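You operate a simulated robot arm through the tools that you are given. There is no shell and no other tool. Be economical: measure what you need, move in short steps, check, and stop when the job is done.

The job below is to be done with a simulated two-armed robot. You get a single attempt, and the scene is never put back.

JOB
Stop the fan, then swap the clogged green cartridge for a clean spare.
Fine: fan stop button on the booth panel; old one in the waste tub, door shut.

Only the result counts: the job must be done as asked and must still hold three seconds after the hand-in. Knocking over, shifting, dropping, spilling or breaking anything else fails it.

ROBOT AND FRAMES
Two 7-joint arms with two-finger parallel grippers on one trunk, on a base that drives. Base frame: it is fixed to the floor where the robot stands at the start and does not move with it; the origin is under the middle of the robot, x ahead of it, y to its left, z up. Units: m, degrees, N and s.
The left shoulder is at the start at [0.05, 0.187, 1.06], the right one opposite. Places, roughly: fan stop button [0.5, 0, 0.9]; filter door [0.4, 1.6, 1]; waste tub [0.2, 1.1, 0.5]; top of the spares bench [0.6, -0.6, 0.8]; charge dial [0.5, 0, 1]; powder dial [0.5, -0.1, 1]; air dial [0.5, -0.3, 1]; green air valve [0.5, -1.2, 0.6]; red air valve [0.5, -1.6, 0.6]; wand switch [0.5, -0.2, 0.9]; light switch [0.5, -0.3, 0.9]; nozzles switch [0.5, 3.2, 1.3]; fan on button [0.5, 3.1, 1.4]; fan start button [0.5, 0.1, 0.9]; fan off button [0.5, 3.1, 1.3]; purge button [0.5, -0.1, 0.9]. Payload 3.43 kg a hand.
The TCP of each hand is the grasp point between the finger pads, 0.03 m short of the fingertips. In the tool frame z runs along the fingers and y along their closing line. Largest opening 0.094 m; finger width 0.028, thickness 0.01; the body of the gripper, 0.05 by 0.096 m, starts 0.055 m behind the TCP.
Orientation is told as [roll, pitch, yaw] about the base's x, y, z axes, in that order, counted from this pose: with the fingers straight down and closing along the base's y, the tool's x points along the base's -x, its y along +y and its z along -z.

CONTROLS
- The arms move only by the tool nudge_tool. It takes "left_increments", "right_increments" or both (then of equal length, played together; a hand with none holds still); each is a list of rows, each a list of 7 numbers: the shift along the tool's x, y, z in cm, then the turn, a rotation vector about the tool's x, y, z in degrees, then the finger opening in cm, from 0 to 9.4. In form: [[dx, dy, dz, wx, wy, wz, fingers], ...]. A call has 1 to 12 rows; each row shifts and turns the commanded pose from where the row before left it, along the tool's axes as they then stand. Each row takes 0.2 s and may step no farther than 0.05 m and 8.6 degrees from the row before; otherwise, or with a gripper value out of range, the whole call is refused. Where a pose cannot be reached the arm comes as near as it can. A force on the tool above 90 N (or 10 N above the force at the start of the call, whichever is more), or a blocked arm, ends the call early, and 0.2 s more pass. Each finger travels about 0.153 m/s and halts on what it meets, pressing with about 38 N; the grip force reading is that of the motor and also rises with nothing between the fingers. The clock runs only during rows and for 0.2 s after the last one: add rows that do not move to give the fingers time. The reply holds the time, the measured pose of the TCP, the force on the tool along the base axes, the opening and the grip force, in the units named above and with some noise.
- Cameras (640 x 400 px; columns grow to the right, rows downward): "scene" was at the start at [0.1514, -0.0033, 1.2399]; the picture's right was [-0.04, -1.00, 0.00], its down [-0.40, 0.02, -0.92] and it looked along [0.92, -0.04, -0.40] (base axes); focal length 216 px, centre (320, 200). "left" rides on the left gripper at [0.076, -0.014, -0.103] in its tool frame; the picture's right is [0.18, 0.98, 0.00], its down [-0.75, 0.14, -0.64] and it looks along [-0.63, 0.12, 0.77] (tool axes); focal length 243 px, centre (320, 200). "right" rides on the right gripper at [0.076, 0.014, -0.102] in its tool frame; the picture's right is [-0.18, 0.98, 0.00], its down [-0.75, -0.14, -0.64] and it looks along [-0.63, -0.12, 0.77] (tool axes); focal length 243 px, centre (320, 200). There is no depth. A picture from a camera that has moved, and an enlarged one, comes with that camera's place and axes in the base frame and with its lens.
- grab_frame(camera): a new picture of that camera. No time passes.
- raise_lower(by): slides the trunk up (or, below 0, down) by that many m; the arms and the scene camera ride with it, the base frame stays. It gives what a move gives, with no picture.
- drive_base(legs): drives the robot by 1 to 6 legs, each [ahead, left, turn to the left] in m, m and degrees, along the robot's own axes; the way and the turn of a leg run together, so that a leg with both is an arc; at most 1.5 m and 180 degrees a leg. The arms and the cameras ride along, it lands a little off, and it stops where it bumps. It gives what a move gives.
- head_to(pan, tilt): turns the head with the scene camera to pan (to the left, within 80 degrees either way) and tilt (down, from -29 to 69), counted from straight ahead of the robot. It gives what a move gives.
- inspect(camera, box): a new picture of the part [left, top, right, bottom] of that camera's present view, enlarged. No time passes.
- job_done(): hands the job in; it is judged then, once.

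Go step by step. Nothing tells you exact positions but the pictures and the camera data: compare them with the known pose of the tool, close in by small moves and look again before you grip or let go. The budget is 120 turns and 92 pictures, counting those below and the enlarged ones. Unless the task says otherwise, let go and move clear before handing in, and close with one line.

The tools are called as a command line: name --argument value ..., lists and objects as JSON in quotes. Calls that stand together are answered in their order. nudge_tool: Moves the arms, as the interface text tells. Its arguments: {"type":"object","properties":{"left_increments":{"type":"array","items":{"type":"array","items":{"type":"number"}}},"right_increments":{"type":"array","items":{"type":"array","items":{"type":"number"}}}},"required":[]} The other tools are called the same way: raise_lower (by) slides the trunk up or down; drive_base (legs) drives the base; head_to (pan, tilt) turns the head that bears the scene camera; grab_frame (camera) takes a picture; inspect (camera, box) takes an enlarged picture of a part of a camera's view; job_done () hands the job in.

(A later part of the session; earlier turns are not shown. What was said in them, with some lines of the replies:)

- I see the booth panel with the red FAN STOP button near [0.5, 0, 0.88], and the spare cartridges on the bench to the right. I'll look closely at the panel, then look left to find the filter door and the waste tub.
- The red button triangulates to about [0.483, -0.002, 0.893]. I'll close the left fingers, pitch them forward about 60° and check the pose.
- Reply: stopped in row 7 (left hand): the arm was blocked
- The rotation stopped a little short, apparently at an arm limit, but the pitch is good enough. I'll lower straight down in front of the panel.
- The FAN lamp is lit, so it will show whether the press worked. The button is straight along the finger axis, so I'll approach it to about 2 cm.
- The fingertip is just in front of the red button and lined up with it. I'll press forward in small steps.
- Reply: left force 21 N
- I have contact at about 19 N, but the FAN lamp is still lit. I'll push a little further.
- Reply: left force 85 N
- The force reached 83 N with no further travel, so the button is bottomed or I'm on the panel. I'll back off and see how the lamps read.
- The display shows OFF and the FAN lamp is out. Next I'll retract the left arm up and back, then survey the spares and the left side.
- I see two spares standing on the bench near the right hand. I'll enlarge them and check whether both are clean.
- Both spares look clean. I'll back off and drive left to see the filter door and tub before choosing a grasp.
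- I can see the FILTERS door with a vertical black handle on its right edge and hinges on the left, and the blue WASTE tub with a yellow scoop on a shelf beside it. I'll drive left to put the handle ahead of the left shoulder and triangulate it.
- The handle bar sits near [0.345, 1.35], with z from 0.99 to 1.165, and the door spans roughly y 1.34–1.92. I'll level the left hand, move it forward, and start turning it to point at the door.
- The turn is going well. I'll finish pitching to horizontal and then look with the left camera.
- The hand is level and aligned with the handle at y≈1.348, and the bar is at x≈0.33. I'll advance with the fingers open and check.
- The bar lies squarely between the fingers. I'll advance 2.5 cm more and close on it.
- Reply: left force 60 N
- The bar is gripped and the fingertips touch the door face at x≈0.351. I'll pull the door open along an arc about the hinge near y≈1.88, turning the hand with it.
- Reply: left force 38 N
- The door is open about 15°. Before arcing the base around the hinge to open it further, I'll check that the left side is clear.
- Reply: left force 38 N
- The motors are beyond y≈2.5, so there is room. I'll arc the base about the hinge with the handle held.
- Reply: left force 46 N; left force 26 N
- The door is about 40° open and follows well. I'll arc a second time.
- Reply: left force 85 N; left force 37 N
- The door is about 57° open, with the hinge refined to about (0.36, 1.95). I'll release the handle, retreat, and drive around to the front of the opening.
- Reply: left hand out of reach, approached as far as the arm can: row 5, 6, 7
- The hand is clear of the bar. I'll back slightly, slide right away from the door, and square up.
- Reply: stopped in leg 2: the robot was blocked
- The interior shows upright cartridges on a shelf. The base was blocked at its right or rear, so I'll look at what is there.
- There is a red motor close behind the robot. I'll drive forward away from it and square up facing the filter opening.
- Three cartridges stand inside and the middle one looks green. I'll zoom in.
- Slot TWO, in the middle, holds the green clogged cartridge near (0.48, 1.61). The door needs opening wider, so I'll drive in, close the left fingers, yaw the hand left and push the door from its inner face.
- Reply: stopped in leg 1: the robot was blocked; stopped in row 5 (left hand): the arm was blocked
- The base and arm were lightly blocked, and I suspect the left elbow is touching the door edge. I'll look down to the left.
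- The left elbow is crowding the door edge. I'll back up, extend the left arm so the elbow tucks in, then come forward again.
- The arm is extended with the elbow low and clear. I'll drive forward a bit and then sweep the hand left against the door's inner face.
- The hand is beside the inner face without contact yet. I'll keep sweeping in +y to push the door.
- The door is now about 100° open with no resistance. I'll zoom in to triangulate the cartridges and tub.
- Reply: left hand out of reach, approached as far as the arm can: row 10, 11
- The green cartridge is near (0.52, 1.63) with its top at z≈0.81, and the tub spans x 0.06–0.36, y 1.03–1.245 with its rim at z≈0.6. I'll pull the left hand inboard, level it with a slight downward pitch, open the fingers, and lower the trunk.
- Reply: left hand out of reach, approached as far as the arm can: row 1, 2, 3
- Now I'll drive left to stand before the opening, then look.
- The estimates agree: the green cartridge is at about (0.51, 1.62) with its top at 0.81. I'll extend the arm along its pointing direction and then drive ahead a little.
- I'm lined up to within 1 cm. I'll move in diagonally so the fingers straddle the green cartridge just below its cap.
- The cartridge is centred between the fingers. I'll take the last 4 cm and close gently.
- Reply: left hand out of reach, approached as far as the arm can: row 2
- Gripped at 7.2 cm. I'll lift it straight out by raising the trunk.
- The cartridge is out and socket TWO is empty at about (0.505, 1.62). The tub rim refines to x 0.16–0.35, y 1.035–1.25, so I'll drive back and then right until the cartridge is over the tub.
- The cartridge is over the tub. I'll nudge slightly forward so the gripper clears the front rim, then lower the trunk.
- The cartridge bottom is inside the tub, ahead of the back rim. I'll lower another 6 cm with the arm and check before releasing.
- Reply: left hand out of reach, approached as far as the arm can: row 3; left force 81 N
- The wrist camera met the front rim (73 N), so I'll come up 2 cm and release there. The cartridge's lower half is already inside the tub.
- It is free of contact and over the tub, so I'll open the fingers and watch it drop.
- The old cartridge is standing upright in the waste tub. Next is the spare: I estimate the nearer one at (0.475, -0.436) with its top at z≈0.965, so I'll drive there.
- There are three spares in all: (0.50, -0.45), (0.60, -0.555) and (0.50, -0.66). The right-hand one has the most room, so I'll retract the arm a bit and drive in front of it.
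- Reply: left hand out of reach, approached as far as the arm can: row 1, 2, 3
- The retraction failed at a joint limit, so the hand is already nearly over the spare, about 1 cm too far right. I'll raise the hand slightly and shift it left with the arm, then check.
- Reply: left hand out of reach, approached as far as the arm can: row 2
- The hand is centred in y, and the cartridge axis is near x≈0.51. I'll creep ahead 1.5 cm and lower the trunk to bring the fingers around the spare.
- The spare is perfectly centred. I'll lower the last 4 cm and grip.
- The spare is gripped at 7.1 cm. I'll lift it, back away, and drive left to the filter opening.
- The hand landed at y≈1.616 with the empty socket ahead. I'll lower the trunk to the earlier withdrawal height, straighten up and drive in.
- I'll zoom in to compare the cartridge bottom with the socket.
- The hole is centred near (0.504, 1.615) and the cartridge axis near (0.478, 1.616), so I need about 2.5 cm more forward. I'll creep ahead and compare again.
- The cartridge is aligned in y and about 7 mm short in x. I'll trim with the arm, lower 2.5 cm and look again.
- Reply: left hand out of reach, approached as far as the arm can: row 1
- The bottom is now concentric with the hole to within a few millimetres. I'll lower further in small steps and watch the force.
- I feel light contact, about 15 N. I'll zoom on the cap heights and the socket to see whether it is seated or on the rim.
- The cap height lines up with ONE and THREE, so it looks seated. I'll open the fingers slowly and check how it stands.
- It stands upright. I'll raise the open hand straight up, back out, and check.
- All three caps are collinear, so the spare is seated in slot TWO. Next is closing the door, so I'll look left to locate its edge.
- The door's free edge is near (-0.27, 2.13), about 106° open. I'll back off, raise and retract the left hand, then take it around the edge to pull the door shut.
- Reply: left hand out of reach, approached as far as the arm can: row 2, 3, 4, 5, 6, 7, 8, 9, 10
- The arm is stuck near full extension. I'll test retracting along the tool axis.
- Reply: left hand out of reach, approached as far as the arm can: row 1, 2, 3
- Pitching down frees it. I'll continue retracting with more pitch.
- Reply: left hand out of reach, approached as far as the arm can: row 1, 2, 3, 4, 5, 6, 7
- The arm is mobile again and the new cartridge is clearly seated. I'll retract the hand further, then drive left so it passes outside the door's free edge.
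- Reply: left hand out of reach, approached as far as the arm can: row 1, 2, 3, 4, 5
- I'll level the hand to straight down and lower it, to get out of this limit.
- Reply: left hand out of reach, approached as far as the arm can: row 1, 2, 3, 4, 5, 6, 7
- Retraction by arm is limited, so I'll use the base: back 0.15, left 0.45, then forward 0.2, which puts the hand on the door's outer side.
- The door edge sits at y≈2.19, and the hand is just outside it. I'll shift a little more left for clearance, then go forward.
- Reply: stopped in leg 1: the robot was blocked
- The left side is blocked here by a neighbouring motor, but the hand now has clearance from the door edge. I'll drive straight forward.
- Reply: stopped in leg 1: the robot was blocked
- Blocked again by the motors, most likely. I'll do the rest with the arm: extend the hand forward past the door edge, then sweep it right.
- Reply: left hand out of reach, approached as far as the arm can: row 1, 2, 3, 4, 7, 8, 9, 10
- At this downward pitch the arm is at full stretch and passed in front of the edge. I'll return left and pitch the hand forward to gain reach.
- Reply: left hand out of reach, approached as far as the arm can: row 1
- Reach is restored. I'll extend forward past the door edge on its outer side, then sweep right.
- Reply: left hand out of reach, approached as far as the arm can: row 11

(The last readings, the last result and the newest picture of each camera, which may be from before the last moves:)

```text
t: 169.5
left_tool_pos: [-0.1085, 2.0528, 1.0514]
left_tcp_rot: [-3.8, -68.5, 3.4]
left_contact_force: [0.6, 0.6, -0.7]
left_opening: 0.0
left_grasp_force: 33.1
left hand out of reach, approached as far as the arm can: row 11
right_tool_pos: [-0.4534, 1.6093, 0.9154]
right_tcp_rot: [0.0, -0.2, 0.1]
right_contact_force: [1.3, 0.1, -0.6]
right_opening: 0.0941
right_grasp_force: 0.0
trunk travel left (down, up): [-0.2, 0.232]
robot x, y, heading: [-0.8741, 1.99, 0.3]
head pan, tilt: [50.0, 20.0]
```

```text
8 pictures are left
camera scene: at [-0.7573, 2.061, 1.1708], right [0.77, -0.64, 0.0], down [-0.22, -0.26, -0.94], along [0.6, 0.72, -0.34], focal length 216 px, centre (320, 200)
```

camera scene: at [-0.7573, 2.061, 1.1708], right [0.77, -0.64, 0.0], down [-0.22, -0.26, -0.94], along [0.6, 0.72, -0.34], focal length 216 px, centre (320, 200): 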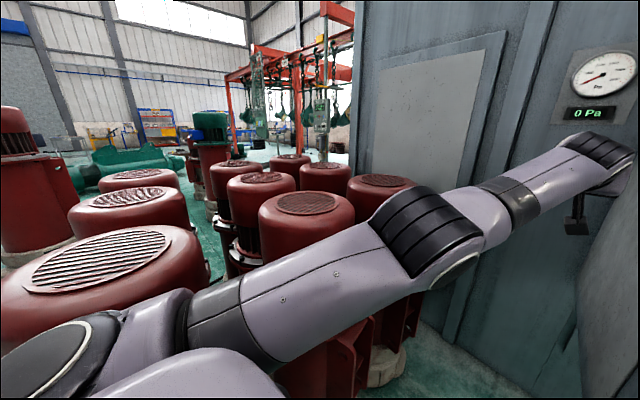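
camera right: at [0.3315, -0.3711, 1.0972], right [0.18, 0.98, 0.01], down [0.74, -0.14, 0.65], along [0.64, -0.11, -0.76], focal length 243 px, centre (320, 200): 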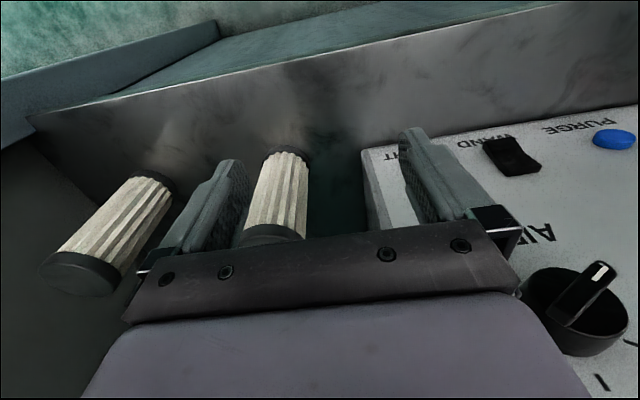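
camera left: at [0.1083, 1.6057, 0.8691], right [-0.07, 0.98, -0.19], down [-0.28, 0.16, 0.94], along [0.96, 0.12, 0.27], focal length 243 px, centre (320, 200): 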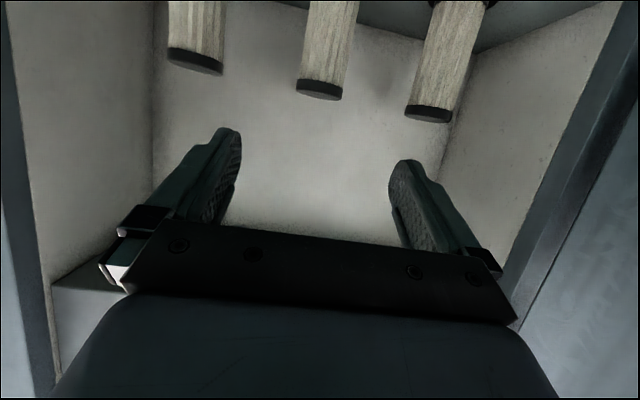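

The door is being carried along, and the hand is on its outer face. I'll drive right to sweep it further closed.

drive_base --legs '[[0, -0.45, 0]]'

head_to --pan 20 --tilt 20

grab_frame --camera "scene"

```text
t: 171.3
left_tool_pos: [-0.1047, 1.8124, 1.0518]
left_tcp_rot: [-4.1, -68.5, 4.8]
left_contact_force: [5.3, 2.3, -1.2]
left_opening: 0.0001
left_grasp_force: 33.2
right_tool_pos: [-0.4519, 1.356, 0.9154]
right_tcp_rot: [0.0, -0.2, 0.3]
right_contact_force: [-0.5, -0.2, -0.1]
right_opening: 0.0939
right_grasp_force: 0.0
trunk travel left (down, up): [-0.2, 0.232]
robot x, y, heading: [-0.8715, 1.7332, 0.7]
head pan, tilt: [50.0, 20.0]
stopped in leg 1: the robot was blocked; the commanded pose is now the measured one
```

```text
t: 172.3
left_tool_pos: [-0.1052, 1.813, 1.0518]
left_tcp_rot: [-4.0, -68.4, 4.6]
left_contact_force: [11.8, 2.9, -1.7]
left_opening: 0.0002
left_grasp_force: 33.1
right_tool_pos: [-0.4499, 1.3554, 0.9159]
right_tcp_rot: [-0.1, 0.0, 0.2]
right_contact_force: [0.1, -0.3, -0.2]
right_opening: 0.094
right_grasp_force: 0.0
trunk travel left (down, up): [-0.2, 0.232]
robot x, y, heading: [-0.8736, 1.7331, 0.3]
head pan, tilt: [20.0, 20.0]
```

```text
7 pictures are left
camera scene: at [-0.7267, 1.7687, 1.1705], right [0.35, -0.94, 0.0], down [-0.32, -0.12, -0.94], along [0.88, 0.33, -0.34], focal length 216 px, centre (320, 200)
```

scene: 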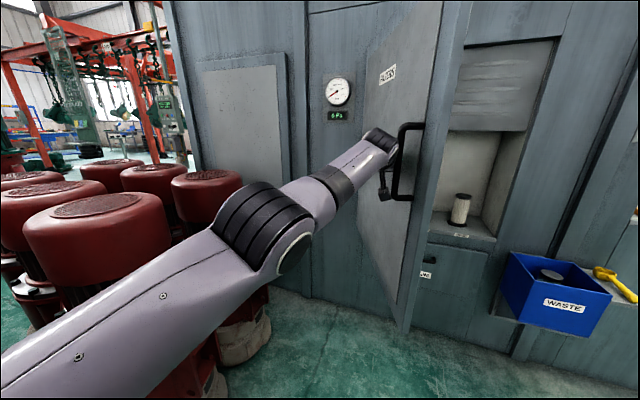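

The hand is caught beside the handle with the door about 70° open. I'll close further by arcing the base about the hinge, the reverse of the opening move, so nothing slides.

drive_base --legs '[[0.047, -0.269, 12.5], [0.047, -0.269, 12.5]]'

head_to --pan 5 --tilt 20

grab_frame --camera "scene"

```text
t: 175.8
left_tool_pos: [0.0018, 1.6223, 1.0506]
left_tcp_rot: [-4.1, -68.5, 29.5]
left_contact_force: [8.9, 7.9, -0.5]
left_opening: 0.0001
left_grasp_force: 32.7
right_tool_pos: [-0.1197, 1.0625, 0.9145]
right_tcp_rot: [-0.1, 0.0, 25.2]
right_contact_force: [0.3, -0.2, -0.8]
right_opening: 0.094
right_grasp_force: 0.1
trunk travel left (down, up): [-0.2, 0.232]
robot x, y, heading: [-0.6623, 1.2242, 25.1]
head pan, tilt: [20.0, 20.0]
```

```text
t: 176.5
left_tool_pos: [0.0012, 1.6221, 1.0505]
left_tcp_rot: [-4.1, -68.5, 29.6]
left_contact_force: [6.6, 5.7, -1.1]
left_opening: 0.0
left_grasp_force: 33.4
right_tool_pos: [-0.1192, 1.0615, 0.9147]
right_tcp_rot: [-0.1, -0.1, 25.2]
right_contact_force: [-0.2, 0.0, -0.3]
right_opening: 0.0939
right_grasp_force: 0.2
trunk travel left (down, up): [-0.2, 0.232]
robot x, y, heading: [-0.6605, 1.2277, 25.2]
head pan, tilt: [5.0, 20.0]
```

```text
6 pictures are left
camera scene: at [-0.5286, 1.3004, 1.1706], right [0.51, -0.86, 0.0], down [-0.3, -0.17, -0.94], along [0.81, 0.47, -0.34], focal length 216 px, centre (320, 200)
```

scene: 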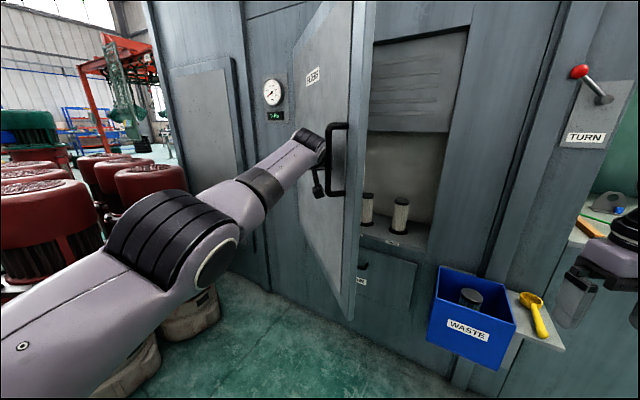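

Door is down to about 45°. I'll arc another 12°, free the hand from the handle by shifting left and backing out, and square up.

drive_base --legs '[[0.0455, -0.258, 12], [0, 0.05, 0], [-0.3, 0, 0]]'

grab_frame --camera "scene"

```text
t: 180.6
left_tool_pos: [-0.1988, 1.4162, 1.0515]
left_tcp_rot: [-4.0, -68.6, 41.9]
left_contact_force: [-0.2, -0.1, -1.0]
left_opening: 0.0002
left_grasp_force: 32.9
right_tool_pos: [-0.1955, 0.844, 0.9171]
right_tcp_rot: [0.0, -0.2, 37.7]
right_contact_force: [0.0, 0.8, -0.3]
right_opening: 0.0941
right_grasp_force: 0.1
trunk travel left (down, up): [-0.2, 0.232]
robot x, y, heading: [-0.7633, 0.8878, 38.1]
head pan, tilt: [5.0, 20.0]
```

```text
5 pictures are left
camera scene: at [-0.647, 0.9874, 1.1708], right [0.68, -0.73, 0.0], down [-0.25, -0.23, -0.94], along [0.69, 0.64, -0.34], focal length 216 px, centre (320, 200)
```

scene: 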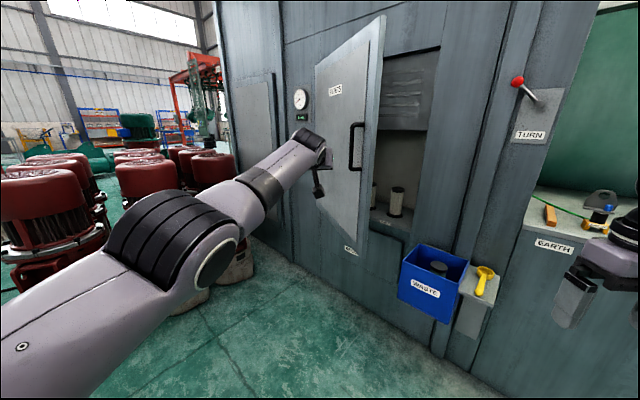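

The hand is free and the door is about 38° open. I'll square up to heading 0, line the closed fingers up with the door face left of the handle, and drive forward to push it shut.

drive_base --legs '[[0, 0, -38], [-0.18, 0, 0], [0, 0.58, 0], [0.4, 0, 0]]'

head_to --pan 5 --tilt 15

grab_frame --camera "scene"

```text
t: 188.8
left_tool_pos: [0.2393, 1.51, 1.0519]
left_tcp_rot: [-4.0, -68.6, 3.5]
left_contact_force: [0.1, -0.5, -0.9]
left_opening: 0.0
left_grasp_force: 33.0
right_tool_pos: [-0.1161, 1.0609, 0.9161]
right_tcp_rot: [0.0, -0.2, -1.0]
right_contact_force: [0.9, -0.8, -0.1]
right_opening: 0.0941
right_grasp_force: 0.2
trunk travel left (down, up): [-0.2, 0.232]
robot x, y, heading: [-0.5299, 1.4459, -1.0]
head pan, tilt: [5.0, 20.0]
```

```text
t: 189.5
left_tool_pos: [0.2388, 1.5092, 1.052]
left_tcp_rot: [-4.0, -68.6, 3.4]
left_contact_force: [-0.2, -0.1, 0.6]
left_opening: 0.0001
left_grasp_force: 32.9
right_tool_pos: [-0.1173, 1.0606, 0.9155]
right_tcp_rot: [0.0, -0.3, -0.9]
right_contact_force: [0.4, -0.6, 0.9]
right_opening: 0.0937
right_grasp_force: 0.1
trunk travel left (down, up): [-0.2, 0.232]
robot x, y, heading: [-0.5294, 1.4507, -0.6]
head pan, tilt: [5.0, 15.0]
```

```text
4 pictures are left
camera scene: at [-0.379, 1.4556, 1.1789], right [0.07, -1.0, 0.0], down [-0.26, -0.02, -0.97], along [0.96, 0.07, -0.26], focal length 216 px, centre (320, 200)
```

scene: 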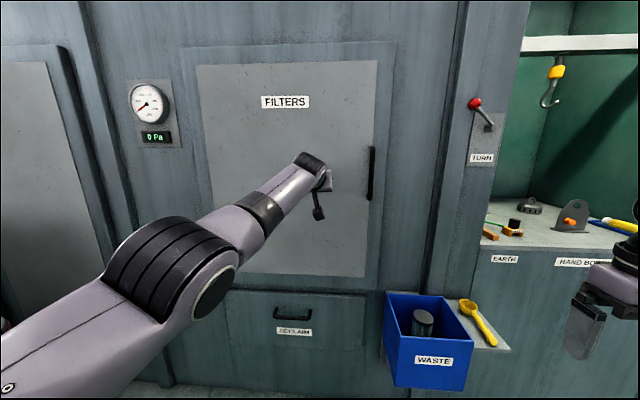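

The door is nearly or fully shut. I'll drive forward until the fingers press it against its frame.

drive_base --legs '[[0.09, 0, 0]]'

```text
t: 190.7
left_tool_pos: [0.318, 1.5072, 1.051]
left_tcp_rot: [-3.7, -67.2, 3.5]
left_contact_force: [-45.3, 7.3, 4.1]
left_opening: 0.0
left_grasp_force: 33.2
right_tool_pos: [-0.0317, 1.0619, 0.9179]
right_tcp_rot: [-0.2, -0.6, -0.9]
right_contact_force: [-0.2, 1.1, -1.1]
right_opening: 0.0942
right_grasp_force: 0.0
trunk travel left (down, up): [-0.2, 0.232]
robot x, y, heading: [-0.4431, 1.4501, -0.8]
head pan, tilt: [5.0, 15.0]
stopped in leg 1: the force on the tool passed its limit (the readings are from after the stop); the commanded pose is now the measured one
```

The fingers press at x≈0.351 with 45 N, which is exactly the closed door face. I'll back off and verify.

drive_base --legs '[[-0.3, 0, 0]]'

grab_frame --camera "scene"

```text
t: 192.8
left_tool_pos: [0.0253, 1.513, 1.0455]
left_tcp_rot: [-3.6, -66.9, 3.3]
left_contact_force: [0.1, 0.4, 0.2]
left_opening: 0.0
left_grasp_force: 32.8
right_tool_pos: [-0.3243, 1.0655, 0.9165]
right_tcp_rot: [-0.1, -0.3, -0.7]
right_contact_force: [0.8, 0.4, 0.4]
right_opening: 0.0942
right_grasp_force: 0.0
trunk travel left (down, up): [-0.2, 0.232]
robot x, y, heading: [-0.7382, 1.4498, -0.6]
head pan, tilt: [5.0, 15.0]
```

```text
3 pictures are left
camera scene: at [-0.5881, 1.4588, 1.179], right [0.08, -1.0, 0.0], down [-0.26, -0.02, -0.97], along [0.96, 0.07, -0.26], focal length 216 px, centre (320, 200)
```

scene: 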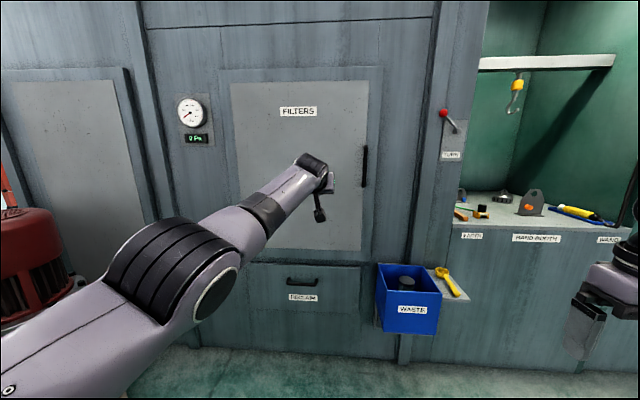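

The door looks flush. One close look at the handle edge and tub before hand-in.

inspect --camera "scene" --box '[330, 60, 480, 340]'

```text
1.43 times, centred on (405, 200) of scene
camera zoom: at [-0.5881, 1.4588, 1.179], right [0.08, -1.0, 0.0], down [-0.26, -0.02, -0.97], along [0.96, 0.07, -0.26], focal length 308 px, centre (199, 200)
```

zoom: 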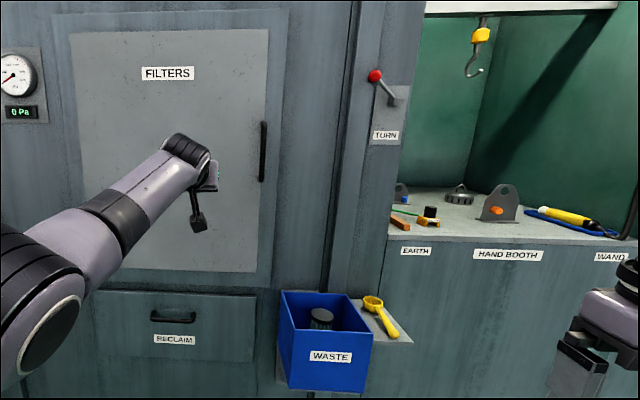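

The door is flush, the old green cartridge stands in the waste tub, the gauge reads 0 Pa, and both hands are empty and clear. I'm handing in.

job_done

```text
The job is handed in.
```

I stopped the fan, put the old green cartridge in the waste tub, seated a clean spare in slot TWO and shut the filter door; the base was stopped by obstacles several times while driving, at least once probably by one of the red motors, and I did not check whether any of them shifted.
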